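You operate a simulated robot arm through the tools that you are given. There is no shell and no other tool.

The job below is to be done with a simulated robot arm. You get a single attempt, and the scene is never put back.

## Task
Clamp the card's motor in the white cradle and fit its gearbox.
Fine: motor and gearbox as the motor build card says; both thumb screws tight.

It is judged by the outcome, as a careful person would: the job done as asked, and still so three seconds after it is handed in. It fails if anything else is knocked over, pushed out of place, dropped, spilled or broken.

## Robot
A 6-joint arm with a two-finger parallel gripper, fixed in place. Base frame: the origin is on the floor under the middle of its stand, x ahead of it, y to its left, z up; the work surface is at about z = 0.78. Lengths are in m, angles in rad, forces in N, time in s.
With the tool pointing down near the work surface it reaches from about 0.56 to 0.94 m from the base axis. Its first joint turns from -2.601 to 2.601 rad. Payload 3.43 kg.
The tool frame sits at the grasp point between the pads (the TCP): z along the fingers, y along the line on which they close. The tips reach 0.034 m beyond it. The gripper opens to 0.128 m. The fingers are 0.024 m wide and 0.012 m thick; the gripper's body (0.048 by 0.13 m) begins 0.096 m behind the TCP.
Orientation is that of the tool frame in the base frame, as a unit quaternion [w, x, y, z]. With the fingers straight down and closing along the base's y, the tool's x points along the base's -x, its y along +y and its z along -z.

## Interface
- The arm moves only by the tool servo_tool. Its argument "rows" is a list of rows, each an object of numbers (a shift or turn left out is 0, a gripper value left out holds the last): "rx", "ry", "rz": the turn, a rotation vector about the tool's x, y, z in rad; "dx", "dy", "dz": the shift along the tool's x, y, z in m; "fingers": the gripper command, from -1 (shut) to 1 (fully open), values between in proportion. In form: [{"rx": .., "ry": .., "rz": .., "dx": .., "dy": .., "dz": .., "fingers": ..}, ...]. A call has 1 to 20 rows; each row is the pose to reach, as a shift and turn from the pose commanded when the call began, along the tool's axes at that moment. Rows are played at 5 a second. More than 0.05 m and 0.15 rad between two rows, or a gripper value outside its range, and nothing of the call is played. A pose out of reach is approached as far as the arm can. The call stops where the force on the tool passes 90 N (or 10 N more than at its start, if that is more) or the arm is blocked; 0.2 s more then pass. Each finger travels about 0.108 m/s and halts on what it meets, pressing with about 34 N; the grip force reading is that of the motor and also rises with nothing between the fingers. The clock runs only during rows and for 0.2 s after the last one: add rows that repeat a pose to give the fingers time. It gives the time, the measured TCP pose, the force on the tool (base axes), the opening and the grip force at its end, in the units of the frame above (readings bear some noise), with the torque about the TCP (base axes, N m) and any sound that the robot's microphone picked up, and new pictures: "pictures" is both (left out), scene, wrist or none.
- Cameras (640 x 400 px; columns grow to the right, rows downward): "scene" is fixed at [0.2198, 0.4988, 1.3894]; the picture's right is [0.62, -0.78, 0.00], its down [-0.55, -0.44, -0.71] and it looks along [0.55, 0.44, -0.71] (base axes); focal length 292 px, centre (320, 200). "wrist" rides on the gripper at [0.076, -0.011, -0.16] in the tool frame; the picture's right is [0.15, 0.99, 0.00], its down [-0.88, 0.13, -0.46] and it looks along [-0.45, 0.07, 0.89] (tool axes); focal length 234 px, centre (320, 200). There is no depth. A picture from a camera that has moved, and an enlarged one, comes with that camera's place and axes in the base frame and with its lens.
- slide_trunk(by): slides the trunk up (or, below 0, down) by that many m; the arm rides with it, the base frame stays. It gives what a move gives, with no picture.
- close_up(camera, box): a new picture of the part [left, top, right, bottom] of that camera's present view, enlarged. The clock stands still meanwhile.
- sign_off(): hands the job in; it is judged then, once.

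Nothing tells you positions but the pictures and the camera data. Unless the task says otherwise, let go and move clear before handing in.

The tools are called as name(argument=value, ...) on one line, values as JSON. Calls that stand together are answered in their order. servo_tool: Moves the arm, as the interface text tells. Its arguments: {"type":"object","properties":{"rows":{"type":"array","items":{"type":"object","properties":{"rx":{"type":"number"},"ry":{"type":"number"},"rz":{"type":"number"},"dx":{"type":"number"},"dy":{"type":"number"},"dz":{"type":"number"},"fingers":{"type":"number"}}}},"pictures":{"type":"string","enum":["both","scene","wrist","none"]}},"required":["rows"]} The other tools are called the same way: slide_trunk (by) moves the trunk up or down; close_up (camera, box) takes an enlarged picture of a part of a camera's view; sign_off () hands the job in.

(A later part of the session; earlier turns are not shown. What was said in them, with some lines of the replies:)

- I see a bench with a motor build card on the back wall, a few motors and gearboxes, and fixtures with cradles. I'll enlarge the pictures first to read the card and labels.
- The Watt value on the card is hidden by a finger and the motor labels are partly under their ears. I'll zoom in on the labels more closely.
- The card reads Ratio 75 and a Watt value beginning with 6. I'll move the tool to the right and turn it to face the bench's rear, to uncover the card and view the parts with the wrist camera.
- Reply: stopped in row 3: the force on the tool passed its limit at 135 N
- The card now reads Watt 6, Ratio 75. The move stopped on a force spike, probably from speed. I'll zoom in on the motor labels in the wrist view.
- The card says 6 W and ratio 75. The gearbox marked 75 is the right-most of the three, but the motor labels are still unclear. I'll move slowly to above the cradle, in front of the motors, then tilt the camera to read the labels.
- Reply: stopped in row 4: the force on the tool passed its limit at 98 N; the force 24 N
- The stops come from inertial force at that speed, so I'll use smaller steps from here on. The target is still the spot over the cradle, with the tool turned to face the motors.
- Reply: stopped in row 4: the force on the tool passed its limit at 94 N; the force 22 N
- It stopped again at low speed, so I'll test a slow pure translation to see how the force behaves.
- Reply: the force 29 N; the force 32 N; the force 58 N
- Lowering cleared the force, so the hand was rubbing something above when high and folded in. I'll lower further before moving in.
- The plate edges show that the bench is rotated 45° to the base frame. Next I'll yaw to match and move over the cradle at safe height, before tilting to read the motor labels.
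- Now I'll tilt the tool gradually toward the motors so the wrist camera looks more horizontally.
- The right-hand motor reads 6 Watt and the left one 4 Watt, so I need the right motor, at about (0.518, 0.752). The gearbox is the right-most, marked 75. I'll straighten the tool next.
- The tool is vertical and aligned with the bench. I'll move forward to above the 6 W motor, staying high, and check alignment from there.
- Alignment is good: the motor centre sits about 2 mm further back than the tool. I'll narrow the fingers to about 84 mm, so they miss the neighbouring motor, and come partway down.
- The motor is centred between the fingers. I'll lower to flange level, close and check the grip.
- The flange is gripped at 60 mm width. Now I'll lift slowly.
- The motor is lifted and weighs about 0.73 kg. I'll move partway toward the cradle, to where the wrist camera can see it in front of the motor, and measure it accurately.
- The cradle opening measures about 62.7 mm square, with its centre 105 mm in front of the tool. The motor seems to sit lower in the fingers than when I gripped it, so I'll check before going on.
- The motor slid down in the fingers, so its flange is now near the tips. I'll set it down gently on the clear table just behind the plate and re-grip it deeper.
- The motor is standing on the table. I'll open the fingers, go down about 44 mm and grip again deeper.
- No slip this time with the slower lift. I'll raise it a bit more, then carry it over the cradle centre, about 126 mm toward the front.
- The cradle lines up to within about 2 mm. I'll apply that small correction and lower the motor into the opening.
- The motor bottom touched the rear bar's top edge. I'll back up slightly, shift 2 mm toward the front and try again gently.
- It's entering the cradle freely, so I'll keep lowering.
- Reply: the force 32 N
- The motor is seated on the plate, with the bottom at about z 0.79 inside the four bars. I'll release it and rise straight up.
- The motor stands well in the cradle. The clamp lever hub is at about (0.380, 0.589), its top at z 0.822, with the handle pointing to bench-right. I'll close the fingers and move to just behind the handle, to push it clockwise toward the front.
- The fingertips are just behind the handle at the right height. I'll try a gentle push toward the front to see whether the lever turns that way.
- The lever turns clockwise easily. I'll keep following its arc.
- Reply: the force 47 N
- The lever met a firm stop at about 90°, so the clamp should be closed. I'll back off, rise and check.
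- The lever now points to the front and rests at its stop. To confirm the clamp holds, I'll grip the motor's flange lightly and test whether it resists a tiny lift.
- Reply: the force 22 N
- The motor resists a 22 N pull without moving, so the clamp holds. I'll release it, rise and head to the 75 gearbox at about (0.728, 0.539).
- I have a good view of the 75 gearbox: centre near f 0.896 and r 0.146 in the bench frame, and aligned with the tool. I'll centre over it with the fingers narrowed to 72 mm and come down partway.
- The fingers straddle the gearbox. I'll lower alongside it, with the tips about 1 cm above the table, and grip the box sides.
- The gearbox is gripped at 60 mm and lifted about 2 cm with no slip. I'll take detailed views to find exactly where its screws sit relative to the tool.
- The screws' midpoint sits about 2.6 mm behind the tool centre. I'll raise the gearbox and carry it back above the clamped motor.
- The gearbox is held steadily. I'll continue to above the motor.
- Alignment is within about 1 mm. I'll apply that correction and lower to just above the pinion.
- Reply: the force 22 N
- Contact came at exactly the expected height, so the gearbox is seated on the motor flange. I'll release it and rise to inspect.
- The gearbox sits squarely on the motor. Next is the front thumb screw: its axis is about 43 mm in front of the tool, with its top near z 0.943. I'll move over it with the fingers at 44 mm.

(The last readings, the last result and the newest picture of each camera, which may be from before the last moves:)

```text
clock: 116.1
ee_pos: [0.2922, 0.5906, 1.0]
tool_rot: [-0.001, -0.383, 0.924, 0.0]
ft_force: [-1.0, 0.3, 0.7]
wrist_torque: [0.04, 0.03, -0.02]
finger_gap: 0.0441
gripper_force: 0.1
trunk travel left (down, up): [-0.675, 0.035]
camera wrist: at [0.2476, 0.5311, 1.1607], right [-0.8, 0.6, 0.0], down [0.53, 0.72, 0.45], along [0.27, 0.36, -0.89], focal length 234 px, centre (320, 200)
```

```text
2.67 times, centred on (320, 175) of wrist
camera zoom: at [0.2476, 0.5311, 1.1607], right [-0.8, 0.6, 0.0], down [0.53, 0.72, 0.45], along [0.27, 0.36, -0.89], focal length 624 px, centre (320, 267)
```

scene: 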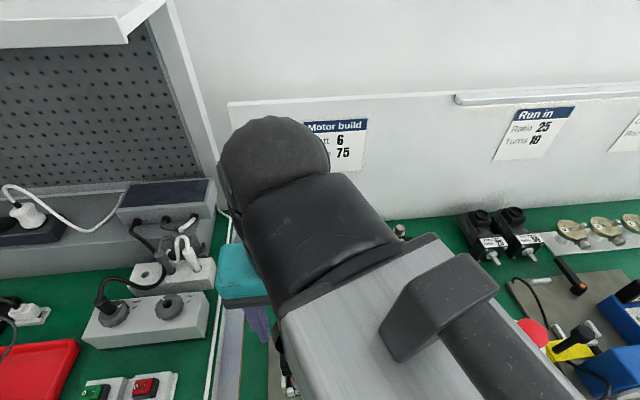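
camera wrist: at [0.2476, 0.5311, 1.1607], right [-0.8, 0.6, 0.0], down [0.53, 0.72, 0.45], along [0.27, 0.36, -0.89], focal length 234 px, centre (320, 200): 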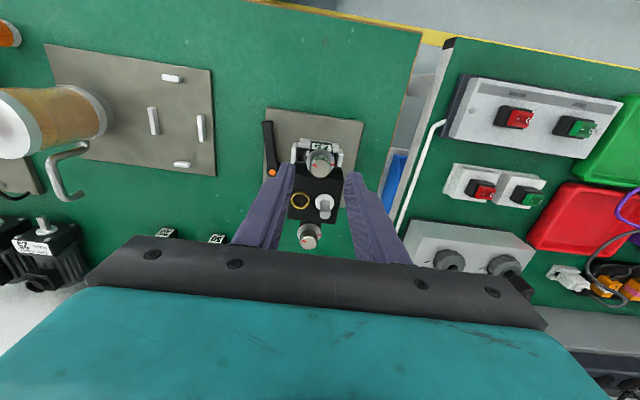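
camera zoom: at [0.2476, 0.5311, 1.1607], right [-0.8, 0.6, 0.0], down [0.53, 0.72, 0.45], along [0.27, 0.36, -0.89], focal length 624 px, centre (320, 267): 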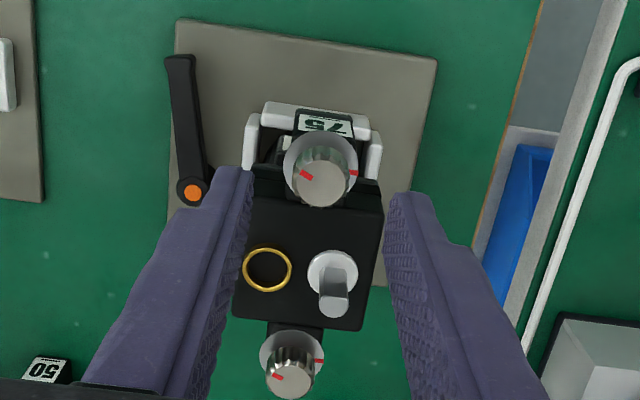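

close_up(camera="wrist", box=[296, 140, 344, 185])

```text
8.89 times, centred on (320, 162) of wrist
camera zoom: at [0.2476, 0.5311, 1.1607], right [-0.8, 0.6, 0.0], down [0.53, 0.72, 0.45], along [0.27, 0.36, -0.89], focal length 2082 px, centre (320, 533)
```

zoom: 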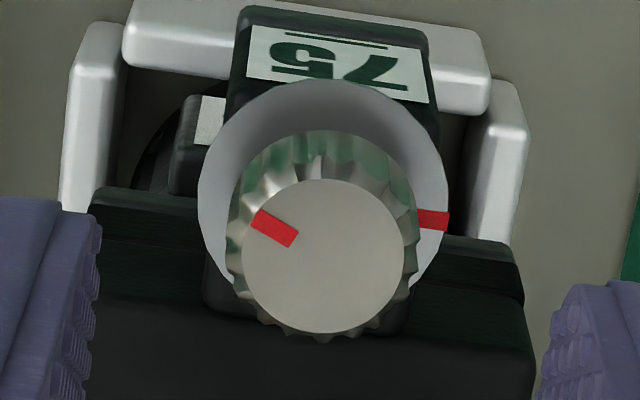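

The front screw is centred between the fingers. Its mark needs about 160° clockwise to meet the collar mark. I'll lower so the tips stay just above the gearbox lid and grip the knob.

servo_tool(rows=[{"dz": 0.004}, {"dz": 0.012}, {"dz": 0.021}, {"dz": 0.028}, {"dz": 0.032}, {"dz": 0.032}, {"dz": 0.032, "fingers": -0.5}, {"dz": 0.032, "fingers": -1}, {"dz": 0.032, "fingers": -1}, {"dz": 0.032, "fingers": -1}], pictures="wrist")

close_up(camera="wrist", box=[270, 120, 370, 250])

```text
clock: 118.3
ee_pos: [0.2928, 0.5897, 0.9681]
tool_rot: [-0.001, -0.383, 0.924, 0.0]
ft_force: [-0.2, -0.3, 0.2]
wrist_torque: [0.03, 0.02, 0.02]
finger_gap: 0.0207
gripper_force: 34.2
trunk travel left (down, up): [-0.675, 0.035]
camera wrist: at [0.2465, 0.5303, 1.1282], right [-0.8, 0.6, 0.0], down [0.53, 0.72, 0.45], along [0.27, 0.36, -0.89], focal length 234 px, centre (320, 200)
```

wrist: 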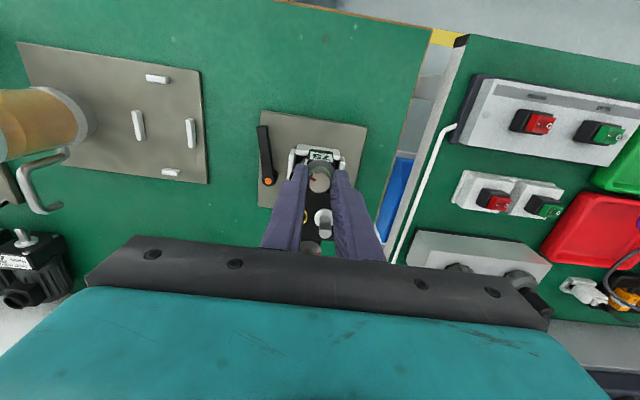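

```text
3.08 times, centred on (320, 185) of wrist
camera zoom: at [0.2465, 0.5303, 1.1282], right [-0.8, 0.6, 0.0], down [0.53, 0.72, 0.45], along [0.27, 0.36, -0.89], focal length 720 px, centre (320, 246)
```

zoom: 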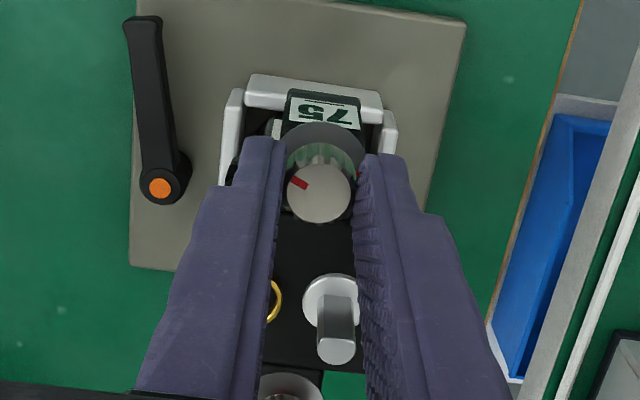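

servo_tool(rows=[{"rz": 0.05}, {"rz": 0.12}, {"rz": 0.2}, {"rz": 0.28}, {"rz": 0.36}, {"rz": 0.42}, {"rz": 0.42}], pictures="wrist")

close_up(camera="wrist", box=[270, 120, 370, 250])

```text
clock: 119.9
ee_pos: [0.2916, 0.5895, 0.9682]
tool_rot: [-0.002, -0.181, 0.983, -0.001]
ft_force: [0.6, 0.6, -0.1]
wrist_torque: [-0.11, 0.12, -0.01]
finger_gap: 0.0207
gripper_force: 34.3
trunk travel left (down, up): [-0.675, 0.035]
camera wrist: at [0.2258, 0.5552, 1.129], right [-0.49, 0.87, 0.0], down [0.78, 0.44, 0.45], along [0.4, 0.22, -0.89], focal length 234 px, centre (320, 200)
```

wrist: 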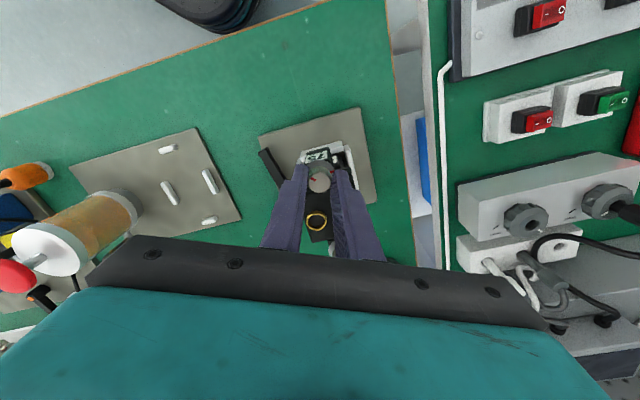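

```text
3.08 times, centred on (320, 185) of wrist
camera zoom: at [0.2258, 0.5552, 1.129], right [-0.49, 0.87, 0.0], down [0.78, 0.44, 0.45], along [0.4, 0.22, -0.89], focal length 720 px, centre (320, 246)
```

zoom: 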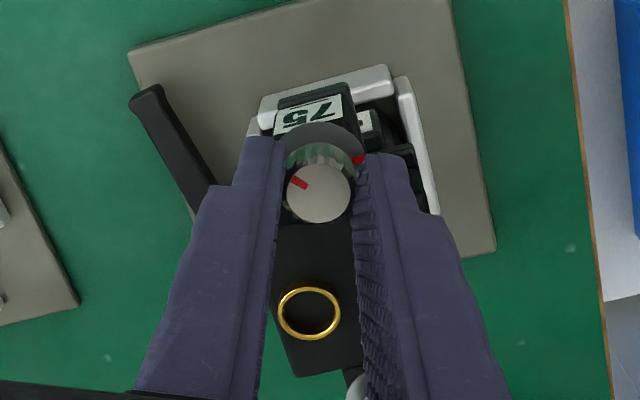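

The knob turns with the gripper. I'll continue clockwise.

servo_tool(rows=[{"rz": 0.05}, {"rz": 0.13}, {"rz": 0.22}, {"rz": 0.31}, {"rz": 0.4}, {"rz": 0.49}, {"rz": 0.58}, {"rz": 0.67}, {"rz": 0.76}, {"rz": 0.85}, {"rz": 0.94}, {"rz": 1.0}, {"rz": 1.0}], pictures="both")

close_up(camera="wrist", box=[270, 120, 370, 250])

```text
clock: 122.7
ee_pos: [0.2941, 0.5922, 0.9684]
tool_rot: [0.0, 0.312, 0.95, 0.0]
ft_force: [0.0, 1.0, 0.4]
wrist_torque: [-0.08, 0.14, 0.02]
finger_gap: 0.0204
gripper_force: 33.9
trunk travel left (down, up): [-0.675, 0.035]
camera wrist: at [0.2254, 0.629, 1.1282], right [0.47, 0.88, 0.0], down [0.79, -0.42, 0.46], along [0.4, -0.22, -0.89], focal length 234 px, centre (320, 200)
```

scene: 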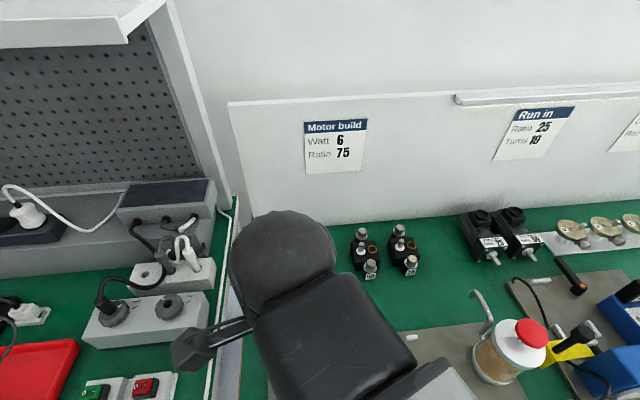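
wrist: 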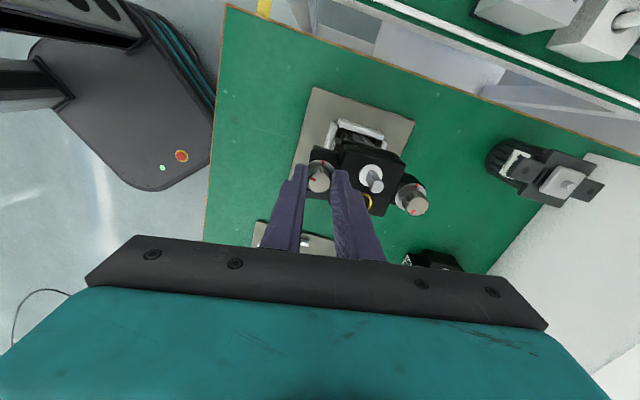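

```text
3.08 times, centred on (320, 185) of wrist
camera zoom: at [0.2254, 0.629, 1.1282], right [0.47, 0.88, 0.0], down [0.79, -0.42, 0.46], along [0.4, -0.22, -0.89], focal length 720 px, centre (320, 246)
```

zoom: 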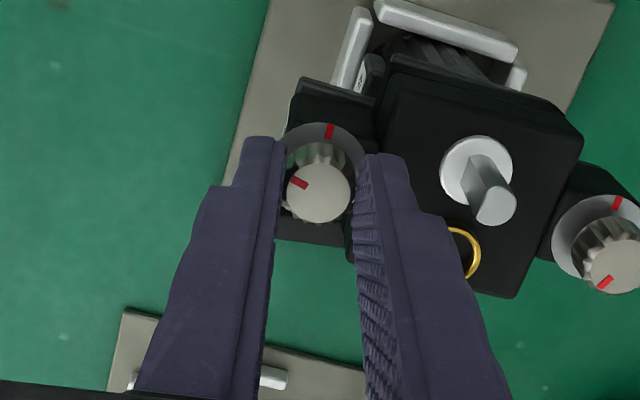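

The knob is still following, with about 80° left to the collar mark. I'll continue turning.

servo_tool(rows=[{"rz": 0.05}, {"rz": 0.13}, {"rz": 0.22}, {"rz": 0.31}, {"rz": 0.4}, {"rz": 0.49}, {"rz": 0.58}, {"rz": 0.67}, {"rz": 0.7}, {"rz": 0.7}], pictures="wrist")

close_up(camera="wrist", box=[270, 120, 370, 250])

```text
clock: 124.9
ee_pos: [0.2941, 0.5917, 0.9677]
tool_rot: [0.0, 0.619, 0.786, -0.001]
ft_force: [5.7, 12.1, -1.6]
wrist_torque: [0.68, -0.29, 0.01]
finger_gap: 0.0207
gripper_force: 33.7
trunk travel left (down, up): [-0.675, 0.035]
camera wrist: at [0.2649, 0.6647, 1.1274], right [0.93, 0.37, 0.0], down [0.33, -0.83, 0.46], along [0.17, -0.42, -0.89], focal length 234 px, centre (320, 200)
```

wrist: 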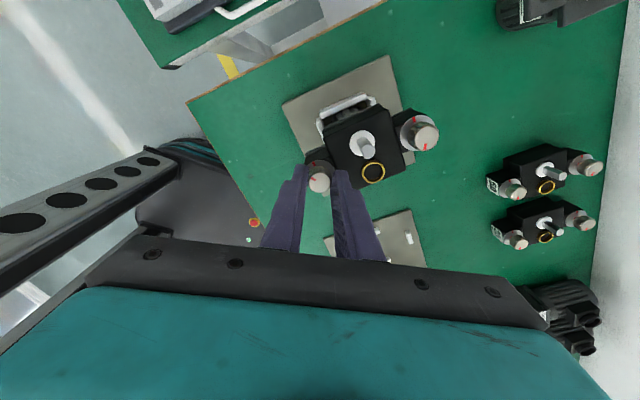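

```text
3.08 times, centred on (320, 185) of wrist
camera zoom: at [0.2649, 0.6647, 1.1274], right [0.93, 0.37, 0.0], down [0.33, -0.83, 0.46], along [0.17, -0.42, -0.89], focal length 720 px, centre (320, 246)
```

zoom: 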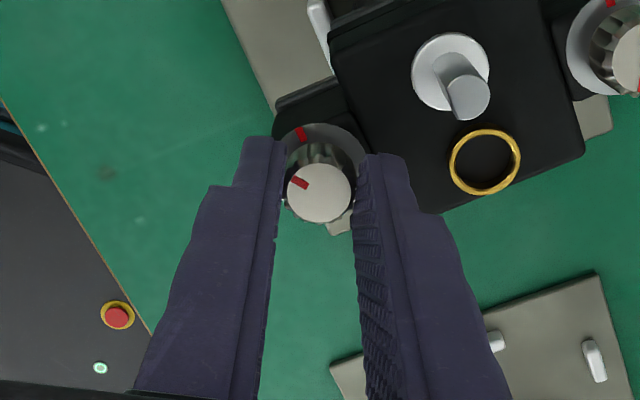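

servo_tool(rows=[{"rz": 0.05}, {"rz": 0.12}, {"rz": 0.2}, {"rz": 0.28}, {"rz": 0.36}, {"rz": 0.44}, {"rz": 0.5}, {"rz": 0.5}], pictures="wrist")

close_up(camera="wrist", box=[270, 120, 370, 250])

```text
clock: 126.7
ee_pos: [0.2933, 0.5915, 0.9675]
tool_rot: [-0.001, 0.793, 0.609, -0.002]
ft_force: [6.6, 9.7, -4.0]
wrist_torque: [0.5, -0.28, 0.02]
finger_gap: 0.0205
gripper_force: 34.0
trunk travel left (down, up): [-0.675, 0.035]
camera wrist: at [0.3027, 0.6701, 1.1274], right [0.99, -0.11, 0.0], down [-0.1, -0.88, 0.46], along [-0.05, -0.45, -0.89], focal length 234 px, centre (320, 200)
```

wrist: 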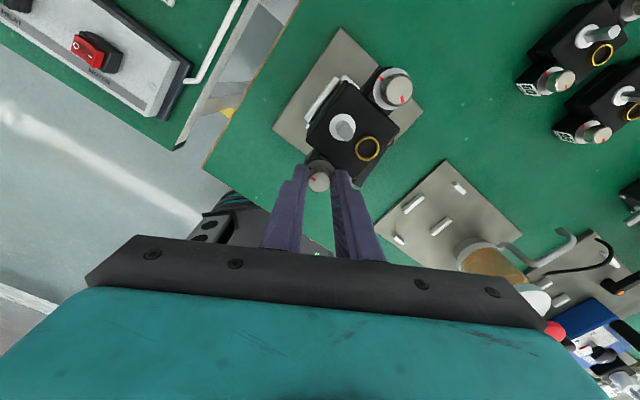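

```text
3.08 times, centred on (320, 185) of wrist
camera zoom: at [0.3027, 0.6701, 1.1274], right [0.99, -0.11, 0.0], down [-0.1, -0.88, 0.46], along [-0.05, -0.45, -0.89], focal length 720 px, centre (320, 246)
```

zoom: 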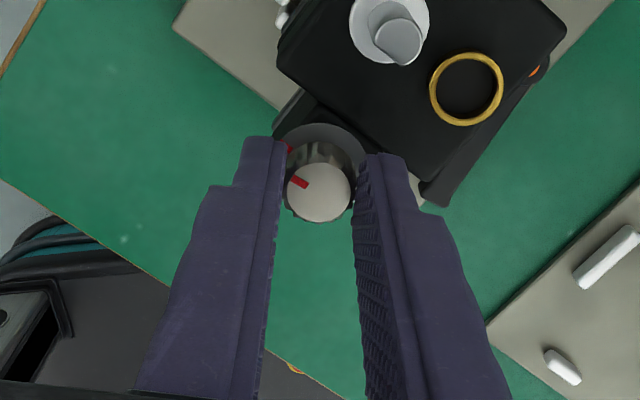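

servo_tool(rows=[{"rz": 0.05}, {"rz": 0.1}, {"rz": 0.15}, {"rz": 0.2}, {"rz": 0.2}], pictures="none")

close_up(camera="wrist", box=[290, 140, 350, 200])

```text
clock: 127.9
ee_pos: [0.2948, 0.5924, 0.9673]
tool_rot: [0.0, 0.793, 0.61, -0.001]
ft_force: [6.1, 8.7, -1.9]
wrist_torque: [0.43, -0.36, 0.04]
finger_gap: 0.0203
gripper_force: 33.9
out of reach, approached as far as the arm can: row 1, 2, 3, 4, 5
trunk travel left (down, up): [-0.675, 0.035]
```

```text
6.67 times, centred on (320, 170) of wrist
camera zoom: at [0.3026, 0.6699, 1.1275], right [0.99, -0.11, 0.0], down [-0.1, -0.88, 0.46], along [-0.05, -0.45, -0.89], focal length 1561 px, centre (320, 400)
```

zoom: 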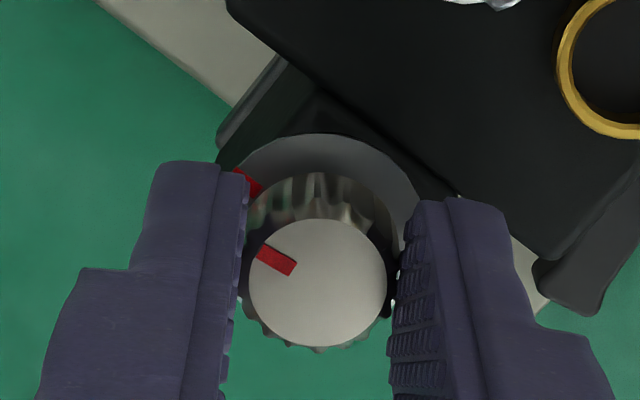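

The wrist reached its joint limit with about 10° to go. I'll release, lift slightly, turn back about 1.1 rad and re-grip the knob to finish tightening.

servo_tool(rows=[{"rz": 0.0, "fingers": -0.4}, {"rz": 0.0, "fingers": -0.4}, {"rz": 0.0, "dz": -0.006}, {"rz": 0.0, "dz": -0.014}, {"rz": -0.05, "dz": -0.014}, {"rz": -0.15, "dz": -0.014}, {"rz": -0.27, "dz": -0.014}, {"rz": -0.39, "dz": -0.014}, {"rz": -0.51, "dz": -0.014}, {"rz": -0.63, "dz": -0.014}, {"rz": -0.75, "dz": -0.014}, {"rz": -0.87, "dz": -0.014}, {"rz": -0.99, "dz": -0.014}, {"rz": -1.08, "dz": -0.014}, {"rz": -1.1, "dz": -0.014}, {"rz": -1.1, "dz": -0.014}], pictures="wrist")

close_up(camera="wrist", box=[290, 135, 350, 195])

```text
clock: 131.3
ee_pos: [0.2917, 0.5914, 0.982]
tool_rot: [-0.002, 0.357, 0.934, -0.001]
ft_force: [-0.1, -0.2, 0.2]
wrist_torque: [-0.01, 0.03, 0.01]
finger_gap: 0.0384
gripper_force: 0.0
trunk travel left (down, up): [-0.675, 0.035]
camera wrist: at [0.2286, 0.6349, 1.1422], right [0.55, 0.84, 0.0], down [0.74, -0.49, 0.45], along [0.38, -0.25, -0.89], focal length 234 px, centre (320, 200)
```

wrist: 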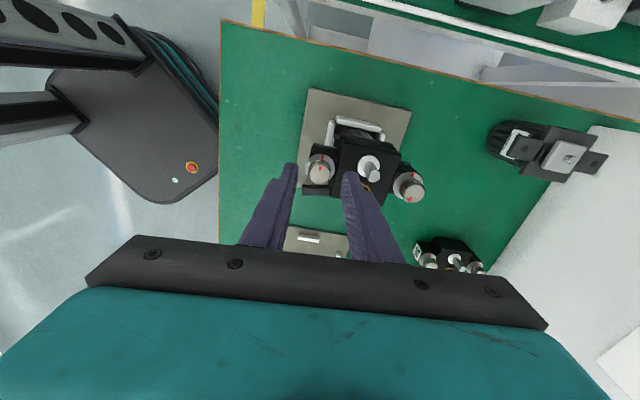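

```text
6.67 times, centred on (320, 165) of wrist
camera zoom: at [0.2286, 0.6349, 1.1422], right [0.55, 0.84, 0.0], down [0.74, -0.49, 0.45], along [0.38, -0.25, -0.89], focal length 1561 px, centre (320, 433)
```

zoom: 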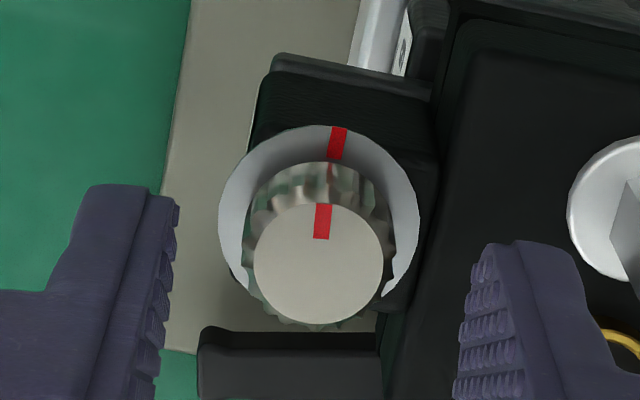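

The knob's mark is now about 11° short of the collar mark. I'll re-grip and turn the last bit until it's tight.

servo_tool(rows=[{"dx": 0.0007, "dz": 0.004}, {"dx": 0.0014, "dz": 0.01}, {"dx": 0.0014, "dz": 0.014}, {"dx": 0.0014, "dz": 0.014}, {"dx": 0.0014, "dz": 0.014, "fingers": -0.6}, {"dx": 0.0014, "dz": 0.014, "fingers": -1}, {"dx": 0.0014, "dz": 0.014, "fingers": -1}, {"dx": 0.0014, "dz": 0.014, "fingers": -1}], pictures="none")

servo_tool(rows=[{"rz": 0.03}, {"rz": 0.07}, {"rz": 0.11}, {"rz": 0.15}, {"rz": 0.18}, {"rz": 0.18}], pictures="none")

close_up(camera="wrist", box=[290, 140, 350, 200])

```text
clock: 133.1
ee_pos: [0.2919, 0.5909, 0.9677]
tool_rot: [-0.002, 0.357, 0.934, -0.002]
ft_force: [-1.1, -1.4, 0.0]
wrist_torque: [0.02, 0.02, 0.0]
finger_gap: 0.0207
gripper_force: 34.5
trunk travel left (down, up): [-0.675, 0.035]
```

```text
clock: 134.5
ee_pos: [0.2911, 0.5924, 0.9693]
tool_rot: [0.0, 0.44, 0.898, -0.001]
ft_force: [-2.2, 1.3, 0.5]
wrist_torque: [0.23, 0.08, 0.13]
finger_gap: 0.0209
gripper_force: 33.9
trunk travel left (down, up): [-0.675, 0.035]
```

```text
6.67 times, centred on (320, 170) of wrist
camera zoom: at [0.2366, 0.647, 1.1286], right [0.69, 0.72, 0.0], down [0.64, -0.61, 0.45], along [0.33, -0.32, -0.89], focal length 1561 px, centre (320, 400)
```

zoom: 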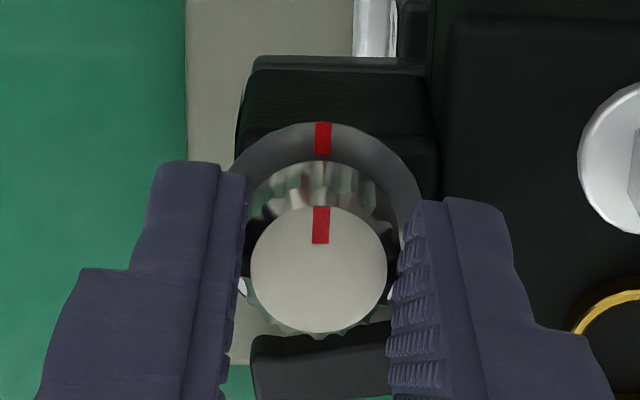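

The marks are aligned and the torque is starting to rise. I'll turn slightly further to confirm it's tight.

servo_tool(rows=[{"rz": 0.03}, {"rz": 0.06}, {"rz": 0.09}, {"rz": 0.09}], pictures="none")

close_up(camera="wrist", box=[290, 140, 350, 200])

```text
clock: 135.5
ee_pos: [0.2924, 0.591, 0.9674]
tool_rot: [0.0, 0.48, 0.877, -0.001]
ft_force: [1.0, 4.2, -0.9]
wrist_torque: [0.15, -0.05, 0.15]
finger_gap: 0.0209
gripper_force: 34.0
trunk travel left (down, up): [-0.675, 0.035]
```

```text
6.67 times, centred on (320, 170) of wrist
camera zoom: at [0.2418, 0.6516, 1.1284], right [0.75, 0.66, 0.0], down [0.59, -0.67, 0.46], along [0.3, -0.34, -0.89], focal length 1561 px, centre (320, 400)
```

zoom: 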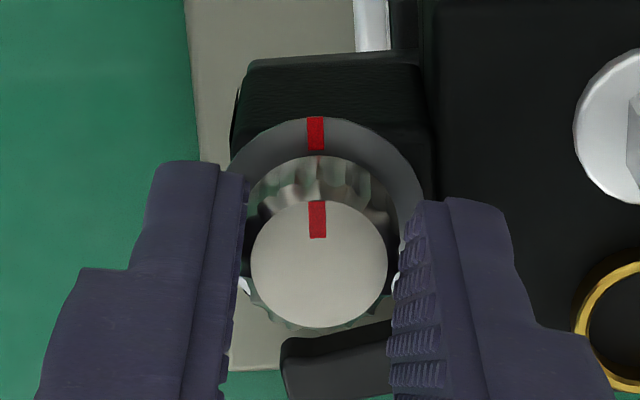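

The knob stayed put while the fingers slipped round it, with the marks aligned, so the front screw is tight. Now I'll release, rise, and move to the rear screw while turning the wrist back.

servo_tool(rows=[{"rz": 0.0, "fingers": -0.31}, {"rz": 0.0, "fingers": -0.31}, {"dz": -0.006}, {"dz": -0.016}, {"dz": -0.028}, {"dz": -0.038}, {"dz": -0.04}, {"dz": -0.04, "rz": -0.05, "dx": 0.001, "dy": 0.005}, {"dz": -0.04, "rz": -0.14, "dx": 0.003, "dy": 0.014}, {"dz": -0.04, "rz": -0.24, "dx": 0.006, "dy": 0.027}, {"dz": -0.04, "rz": -0.34, "dx": 0.009, "dy": 0.041}, {"dz": -0.04, "rz": -0.44, "dx": 0.012, "dy": 0.055}, {"dz": -0.04, "rz": -0.54, "dx": 0.015, "dy": 0.068}, {"dz": -0.04, "rz": -0.64, "dx": 0.018, "dy": 0.081}, {"dz": -0.04, "rz": -0.74, "dx": 0.0192, "dy": 0.0875}, {"dz": -0.04, "rz": -0.84, "dx": 0.0197, "dy": 0.0898}, {"dz": -0.04, "rz": -0.92, "dx": 0.0197, "dy": 0.0898}, {"dz": -0.04, "rz": -0.95, "dx": 0.0197, "dy": 0.0898}], pictures="wrist")

close_up(camera="wrist", box=[250, 80, 390, 240])

```text
clock: 139.3
ee_pos: [0.3569, 0.6562, 1.0078]
tool_rot: [-0.001, 0.024, 1.0, -0.001]
ft_force: [-0.6, 0.2, 0.8]
wrist_torque: [-0.01, 0.01, 0.03]
finger_gap: 0.0443
gripper_force: 0.1
trunk travel left (down, up): [-0.675, 0.035]
camera wrist: at [0.2811, 0.6513, 1.1681], right [-0.1, 1.0, 0.0], down [0.89, 0.09, 0.45], along [0.45, 0.04, -0.89], focal length 234 px, centre (320, 200)
```

wrist: 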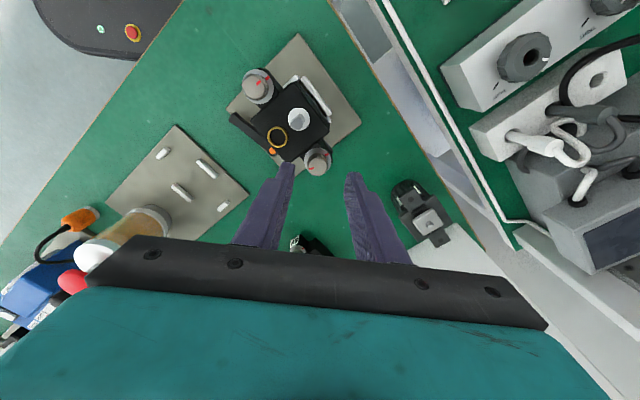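

```text
2.50 times, centred on (320, 160) of wrist
camera zoom: at [0.2811, 0.6513, 1.1681], right [-0.1, 1.0, 0.0], down [0.89, 0.09, 0.45], along [0.45, 0.04, -0.89], focal length 585 px, centre (320, 300)
```

zoom: 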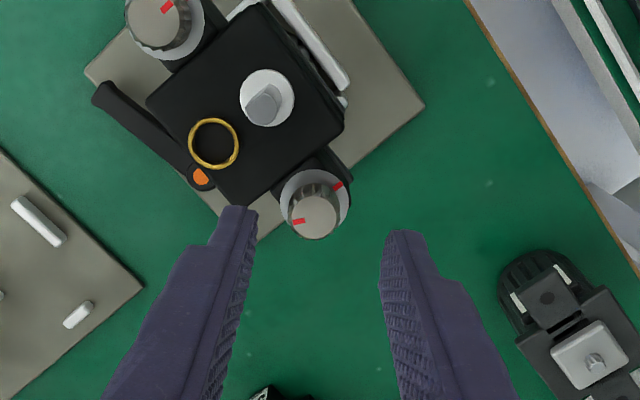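

servo_tool(rows=[{"rz": -0.05, "dx": -0.0004, "dy": -0.001}, {"rz": -0.14, "dx": -0.0007, "dy": -0.002}, {"rz": -0.25, "dx": -0.0007, "dy": -0.002}, {"rz": -0.37, "dx": -0.0007, "dy": -0.002}, {"rz": -0.49, "dx": -0.0007, "dy": -0.002}, {"rz": -0.61, "dx": -0.0007, "dy": -0.002}, {"rz": -0.73, "dx": -0.0007, "dy": -0.002}, {"rz": -0.85, "dx": -0.0007, "dy": -0.002}, {"rz": -0.97, "dx": -0.0007, "dy": -0.002}, {"rz": -1.07, "dx": -0.0007, "dy": -0.002}, {"rz": -1.12, "dx": -0.0007, "dy": -0.002}, {"rz": -1.12, "dx": -0.0007, "dy": -0.002}], pictures="both")

close_up(camera="wrist", box=[290, 135, 350, 195])

close_up(camera="wrist", box=[250, 80, 390, 240])

```text
clock: 141.9
ee_pos: [0.3579, 0.6539, 1.0075]
tool_rot: [-0.001, -0.511, 0.86, 0.0]
ft_force: [-0.2, -0.7, 0.8]
wrist_torque: [-0.04, -0.01, -0.02]
finger_gap: 0.0442
gripper_force: 0.1
trunk travel left (down, up): [-0.675, 0.035]
camera wrist: at [0.3313, 0.5846, 1.168], right [-0.94, 0.35, 0.0], down [0.31, 0.84, 0.45], along [0.16, 0.43, -0.89], focal length 234 px, centre (320, 200)
```

scene: 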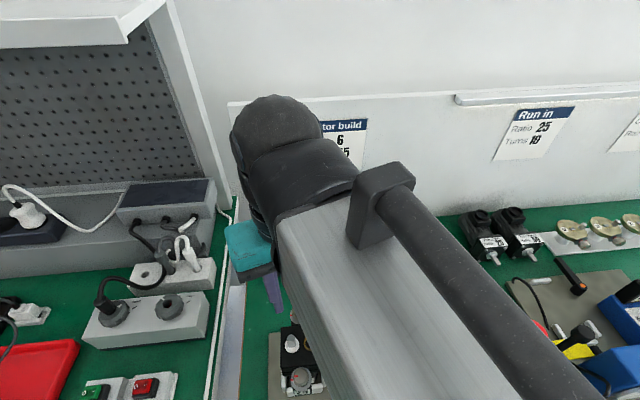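
wrist: 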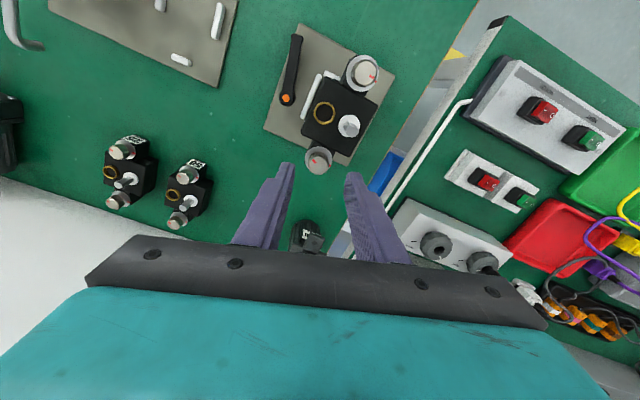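

```text
6.67 times, centred on (320, 165) of wrist
camera zoom: at [0.3313, 0.5846, 1.168], right [-0.94, 0.35, 0.0], down [0.31, 0.84, 0.45], along [0.16, 0.43, -0.89], focal length 1561 px, centre (320, 433)
```

zoom: 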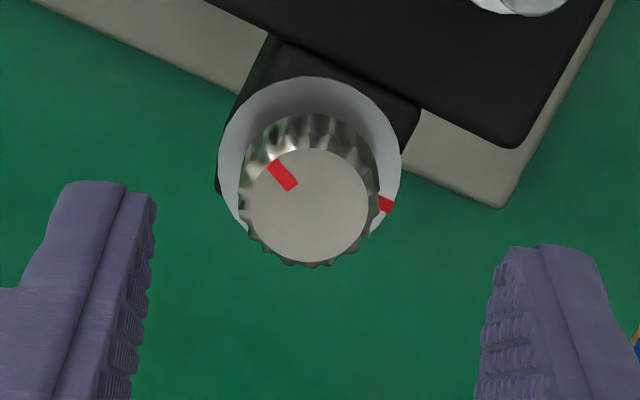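

```text
2.50 times, centred on (320, 160) of wrist
camera zoom: at [0.3313, 0.5846, 1.168], right [-0.94, 0.35, 0.0], down [0.31, 0.84, 0.45], along [0.16, 0.43, -0.89], focal length 585 px, centre (320, 300)
```

zoom: 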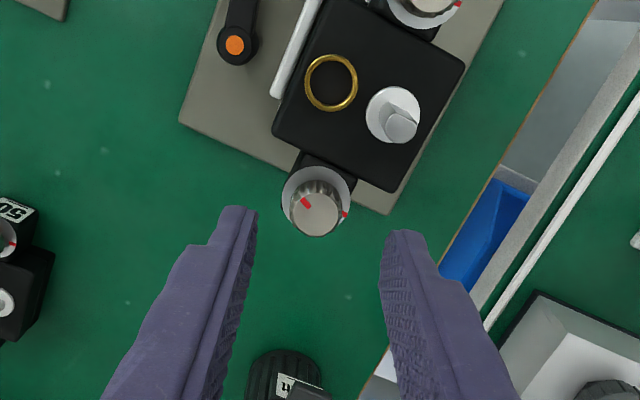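

The rear screw is nearly centred; it needs about 156° clockwise. I'll lower, grip the knob and start turning.

servo_tool(rows=[{"dy": -0.001, "dz": 0.004}, {"dy": -0.0015, "dz": 0.014}, {"dy": -0.0015, "dz": 0.026}, {"dy": -0.0015, "dz": 0.036}, {"dy": -0.0015, "dz": 0.04}, {"dy": -0.0015, "dz": 0.04}, {"dy": -0.0015, "dz": 0.04, "fingers": -0.55}, {"dy": -0.0015, "dz": 0.04, "fingers": -1}, {"dy": -0.0015, "dz": 0.04, "fingers": -1}, {"dy": -0.0015, "dz": 0.04, "fingers": -1}], pictures="wrist")

close_up(camera="wrist", box=[280, 130, 360, 210])

```text
clock: 144.1
ee_pos: [0.3587, 0.6551, 0.9686]
tool_rot: [-0.001, -0.51, 0.86, 0.001]
ft_force: [-0.7, -0.6, 0.5]
wrist_torque: [-0.01, -0.11, 0.0]
finger_gap: 0.0206
gripper_force: 33.8
trunk travel left (down, up): [-0.675, 0.035]
camera wrist: at [0.3327, 0.5844, 1.1287], right [-0.94, 0.35, 0.0], down [0.31, 0.84, 0.45], along [0.16, 0.43, -0.89], focal length 234 px, centre (320, 200)
```

wrist: 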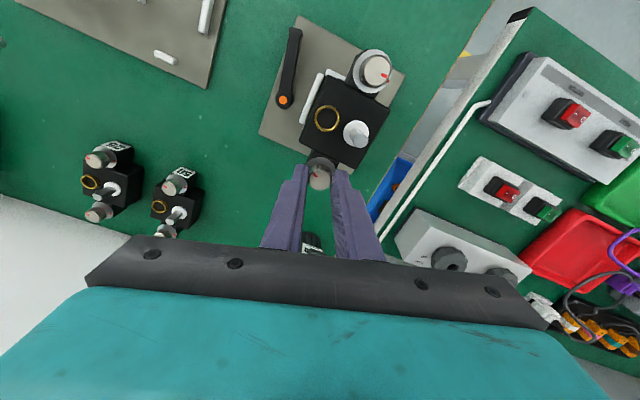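

```text
5.00 times, centred on (320, 170) of wrist
camera zoom: at [0.3327, 0.5844, 1.1287], right [-0.94, 0.35, 0.0], down [0.31, 0.84, 0.45], along [0.16, 0.43, -0.89], focal length 1171 px, centre (320, 350)
```

zoom: 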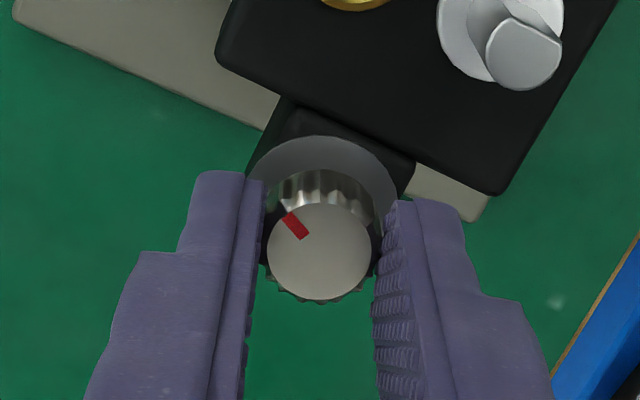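

servo_tool(rows=[{"rz": 0.04}, {"rz": 0.1}, {"rz": 0.18}, {"rz": 0.27}, {"rz": 0.36}, {"rz": 0.45}, {"rz": 0.54}, {"rz": 0.63}, {"rz": 0.72}, {"rz": 0.81}, {"rz": 0.9}, {"rz": 0.99}, {"rz": 1.08}, {"rz": 1.17}, {"rz": 1.26}, {"rz": 1.3}, {"rz": 1.3}], pictures="none")

close_up(camera="wrist", box=[280, 130, 360, 210])

```text
clock: 147.7
ee_pos: [0.3589, 0.6542, 0.9696]
tool_rot: [-0.001, 0.116, 0.993, -0.001]
ft_force: [0.9, 1.7, -0.4]
wrist_torque: [0.24, -0.23, 0.0]
finger_gap: 0.0204
gripper_force: 33.1
trunk travel left (down, up): [-0.675, 0.035]
```

```text
5.00 times, centred on (320, 170) of wrist
camera zoom: at [0.2828, 0.6626, 1.1287], right [0.08, 1.0, 0.0], down [0.89, -0.07, 0.45], along [0.45, -0.04, -0.89], focal length 1171 px, centre (320, 350)
```

zoom: 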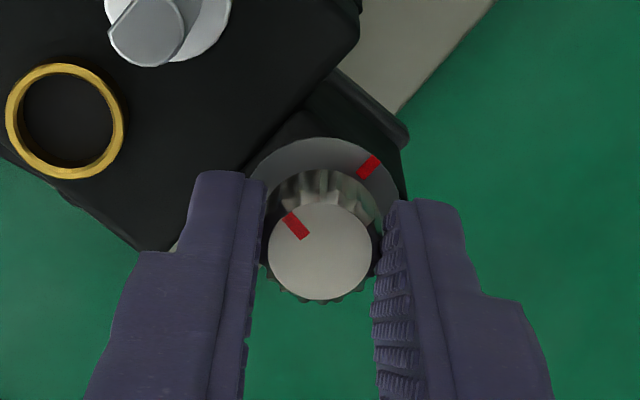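

The rear knob follows. I'll continue.

servo_tool(rows=[{"rz": 0.04}, {"rz": 0.1}, {"rz": 0.18}, {"rz": 0.27}, {"rz": 0.36}, {"rz": 0.45}, {"rz": 0.54}, {"rz": 0.63}, {"rz": 0.72}, {"rz": 0.81}, {"rz": 0.9}, {"rz": 0.99}, {"rz": 1.08}, {"rz": 1.17}, {"rz": 1.25}, {"rz": 1.3}, {"rz": 1.3}], pictures="none")

close_up(camera="wrist", box=[280, 130, 360, 210])

```text
clock: 151.3
ee_pos: [0.3592, 0.6552, 0.9682]
tool_rot: [0.0, 0.693, 0.721, -0.003]
ft_force: [-0.2, 2.5, -2.6]
wrist_torque: [0.15, -0.17, -0.02]
finger_gap: 0.0203
gripper_force: 33.6
trunk travel left (down, up): [-0.675, 0.035]
```

```text
5.00 times, centred on (320, 170) of wrist
camera zoom: at [0.3451, 0.7319, 1.1272], right [0.98, 0.19, 0.0], down [0.17, -0.87, 0.46], along [0.08, -0.45, -0.89], focal length 1171 px, centre (320, 350)
```

zoom: 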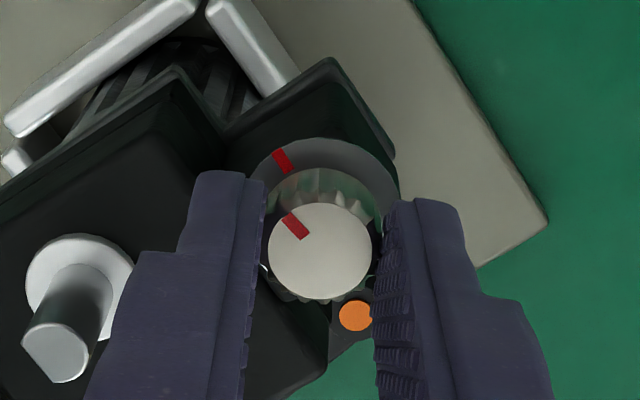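

servo_tool(rows=[{"rz": 0.04}, {"rz": 0.08}, {"rz": 0.12}, {"rz": 0.16}, {"rz": 0.2}, {"rz": 0.24}, {"rz": 0.24}], pictures="none")

close_up(camera="wrist", box=[280, 130, 360, 210])

```text
clock: 152.9
ee_pos: [0.3585, 0.6542, 0.967]
tool_rot: [0.001, 0.775, 0.633, -0.002]
ft_force: [1.6, 0.1, -7.1]
wrist_torque: [-0.01, -0.09, 0.12]
finger_gap: 0.0207
gripper_force: 34.6
trunk travel left (down, up): [-0.675, 0.035]
```

```text
5.00 times, centred on (320, 170) of wrist
camera zoom: at [0.3636, 0.7332, 1.1275], right [1.0, -0.05, 0.0], down [-0.05, -0.89, 0.46], along [-0.03, -0.46, -0.89], focal length 1171 px, centre (320, 350)
```

zoom: 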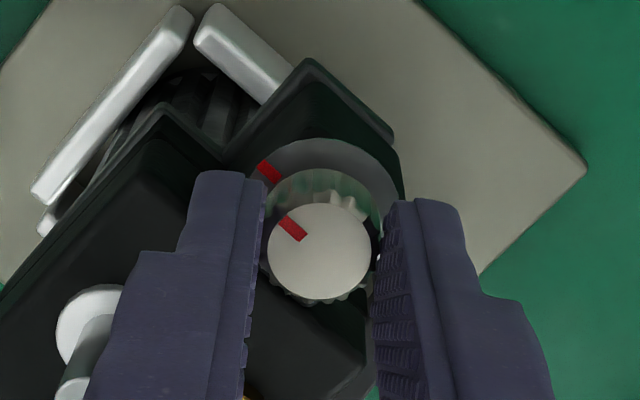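

The torque rose and the fingers began slipping with the marks aligned, so the rear screw is tight too. I'll release, rise and turn back to inspect both screws.

servo_tool(rows=[{"rz": 0.0, "fingers": -0.31}, {"rz": 0.0, "fingers": -0.31}, {"dz": -0.006}, {"dz": -0.018}, {"dz": -0.032}, {"dz": -0.046}, {"dz": -0.056}, {"dz": -0.06}, {"dz": -0.06, "rz": -0.06}, {"dz": -0.06, "rz": -0.16}, {"dz": -0.06, "rz": -0.28}, {"dz": -0.06, "rz": -0.4}, {"dz": -0.06, "rz": -0.52}, {"dz": -0.06, "rz": -0.64}, {"dz": -0.06, "rz": -0.76}, {"dz": -0.06, "rz": -0.88}, {"dz": -0.06, "rz": -1.0}, {"dz": -0.06, "rz": -1.12}, {"dz": -0.06, "rz": -1.2}, {"dz": -0.06, "rz": -1.2}], pictures="wrist")

servo_tool(rows=[{"rz": -0.06}, {"rz": -0.16}, {"rz": -0.28}, {"rz": -0.4}, {"rz": -0.52}, {"rz": -0.64}, {"rz": -0.76}, {"rz": -0.88}, {"rz": -1.0}, {"rz": -1.12}, {"rz": -1.24}, {"rz": -1.33}, {"rz": -1.37}, {"rz": -1.37}], pictures="both")

close_up(camera="wrist", box=[260, 60, 380, 220])

```text
clock: 157.1
ee_pos: [0.3583, 0.6541, 1.0283]
tool_rot: [-0.001, 0.281, 0.96, -0.001]
ft_force: [0.1, -0.3, 0.0]
wrist_torque: [0.0, -0.02, 0.04]
finger_gap: 0.0441
gripper_force: 0.1
trunk travel left (down, up): [-0.675, 0.035]
camera wrist: at [0.2887, 0.6876, 1.1885], right [0.41, 0.91, 0.0], down [0.81, -0.36, 0.45], along [0.41, -0.19, -0.89], focal length 234 px, centre (320, 200)
```

wrist: 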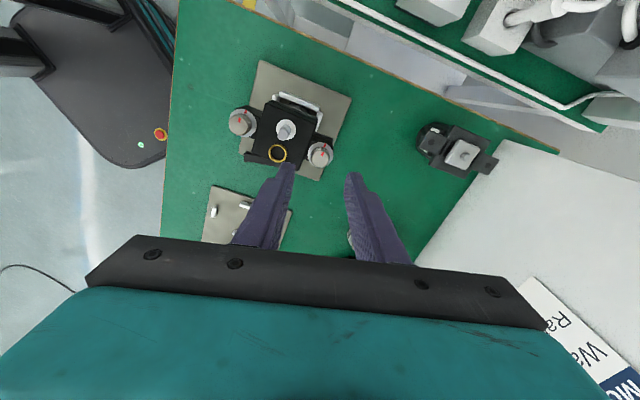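

```text
clock: 160.1
ee_pos: [0.3584, 0.6533, 1.0278]
tool_rot: [-0.001, -0.39, 0.921, 0.001]
ft_force: [0.0, -0.3, 0.0]
wrist_torque: [-0.03, 0.02, 0.0]
finger_gap: 0.044
gripper_force: 0.1
trunk travel left (down, up): [-0.675, 0.035]
camera wrist: at [0.3141, 0.5935, 1.1887], right [-0.81, 0.58, 0.0], down [0.52, 0.72, 0.45], along [0.26, 0.37, -0.89], focal length 234 px, centre (320, 200)
```

scene: 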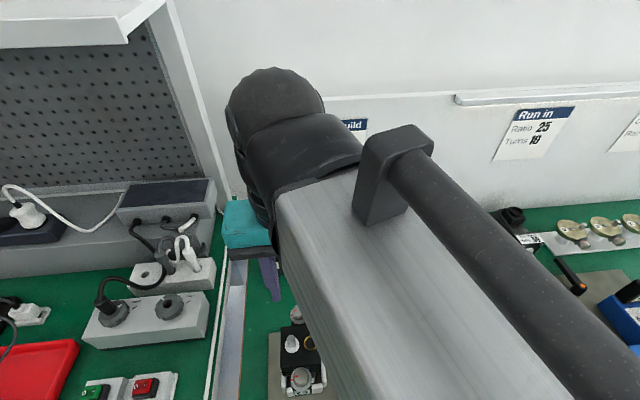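
wrist: 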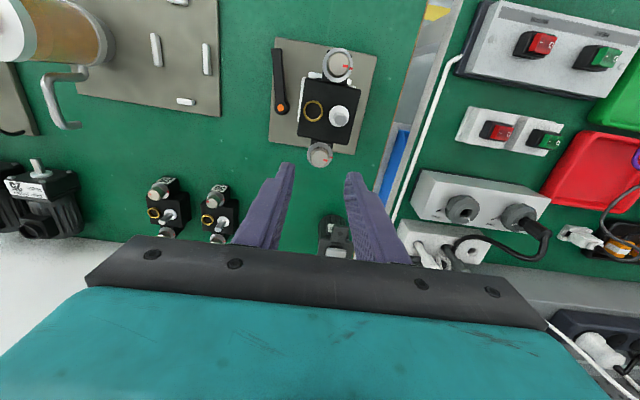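

```text
2.50 times, centred on (320, 140) of wrist
camera zoom: at [0.3141, 0.5935, 1.1887], right [-0.81, 0.58, 0.0], down [0.52, 0.72, 0.45], along [0.26, 0.37, -0.89], focal length 585 px, centre (320, 350)
```

zoom: 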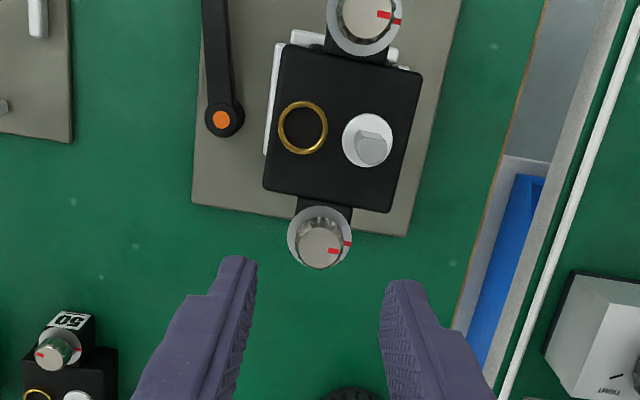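

Both knob marks now line up with their collar marks. I'll retreat to the right, clear of everything, and check the finished assembly from the scene camera.

servo_tool(rows=[{"dx": -0.002, "dy": -0.005}, {"dx": -0.006, "dy": -0.018}, {"dx": -0.012, "dy": -0.036}, {"dx": -0.018, "dy": -0.055}, {"dx": -0.024, "dy": -0.073}, {"dx": -0.03, "dy": -0.092}, {"dx": -0.036, "dy": -0.11}, {"dx": -0.042, "dy": -0.128}, {"dx": -0.048, "dy": -0.147}, {"dx": -0.054, "dy": -0.165}, {"dx": -0.06, "dy": -0.183}, {"dx": -0.066, "dy": -0.202}, {"dx": -0.072, "dy": -0.22}, {"dx": -0.078, "dy": -0.238}, {"dx": -0.083, "dy": -0.252}, {"dx": -0.085, "dy": -0.2585}, {"dx": -0.085, "dy": -0.2585}])

close_up(camera="scene", box=[255, 300, 385, 400])

close_up(camera="wrist", box=[360, 20, 560, 180])

```text
clock: 163.7
ee_pos: [0.6044, 0.5351, 1.0289]
tool_rot: [-0.003, -0.391, 0.921, 0.0]
ft_force: [-0.6, -0.4, 0.1]
wrist_torque: [0.02, 0.01, 0.03]
finger_gap: 0.0443
gripper_force: 0.0
trunk travel left (down, up): [-0.675, 0.035]
camera wrist: at [0.5595, 0.4746, 1.1885], right [-0.81, 0.58, 0.0], down [0.52, 0.72, 0.45], along [0.26, 0.37, -0.89], focal length 234 px, centre (320, 200)
```

scene: 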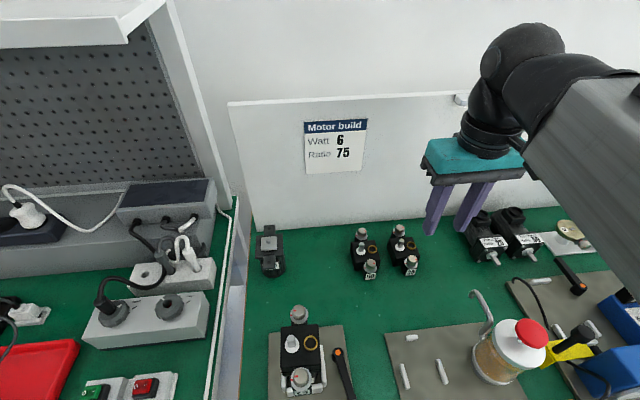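
wrist: 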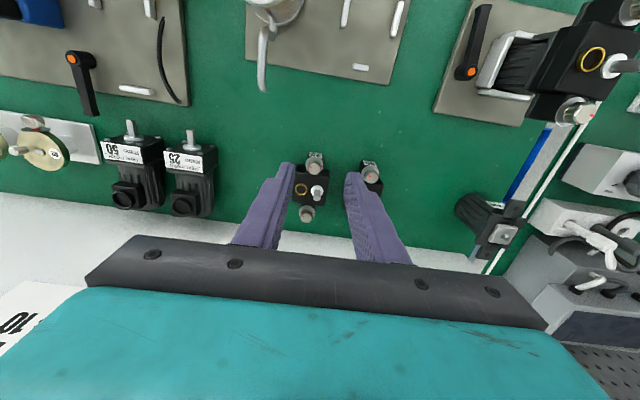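

```text
4.00 times, centred on (320, 350) of scene
camera zoom: at [0.2198, 0.4988, 1.3894], right [0.62, -0.78, 0.0], down [-0.55, -0.44, -0.71], along [0.55, 0.44, -0.71], focal length 1167 px, centre (320, -400)
```

zoom: 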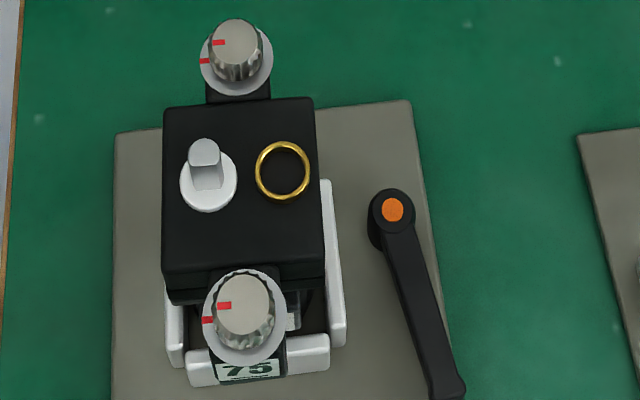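

```text
2.50 times, centred on (460, 100) of wrist
camera zoom: at [0.5595, 0.4746, 1.1885], right [-0.81, 0.58, 0.0], down [0.52, 0.72, 0.45], along [0.26, 0.37, -0.89], focal length 585 px, centre (-30, 450)
```

zoom: 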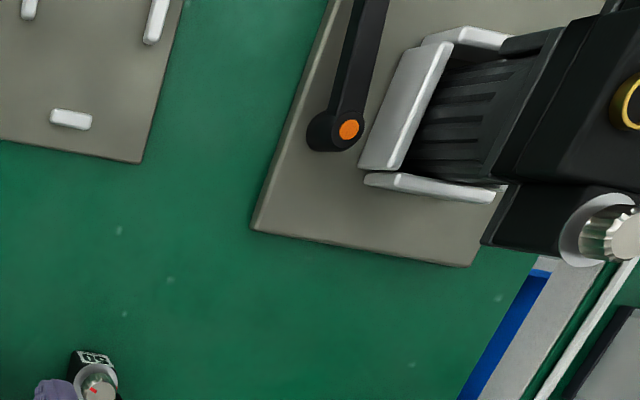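

The 6 W motor is clamped in the white cradle and the 75 gearbox sits flush on it. Both screw marks line up with their collar marks, and the lever is at its stop. The other parts look undisturbed and the arm is clear, so I'm handing in.

sign_off()

```text
The job is handed in.
```

The 6 W motor is clamped in the white cradle with the 75-ratio gearbox fitted on top, as the motor build card asks, and I've handed the job in.

- **Motor:** the label reads "6 Watt". I turned the clamp lever clockwise to its stop. The motor then held still against a lift of about 22 N, more than its 7 N weight.
- **Gearbox:** it met the motor flange at the height I expected, and the close-ups show it sitting flush.
- **Thumb screws:** I turned both clockwise until the fingers slipped on the knob. Each red mark now lines up with the mark on its collar.

- **Early force stops:** the first few arm moves tripped the force limit while the hand was high and folded in. It seemed to be rubbing on something above, and lowering it cleared the problem.
- **Motor slip:** on the first lift the motor slid down in the fingers. I set it on clear table and gripped it again before going on.

In the final pictures nothing else looked moved. I moved the arm clear before handing in.
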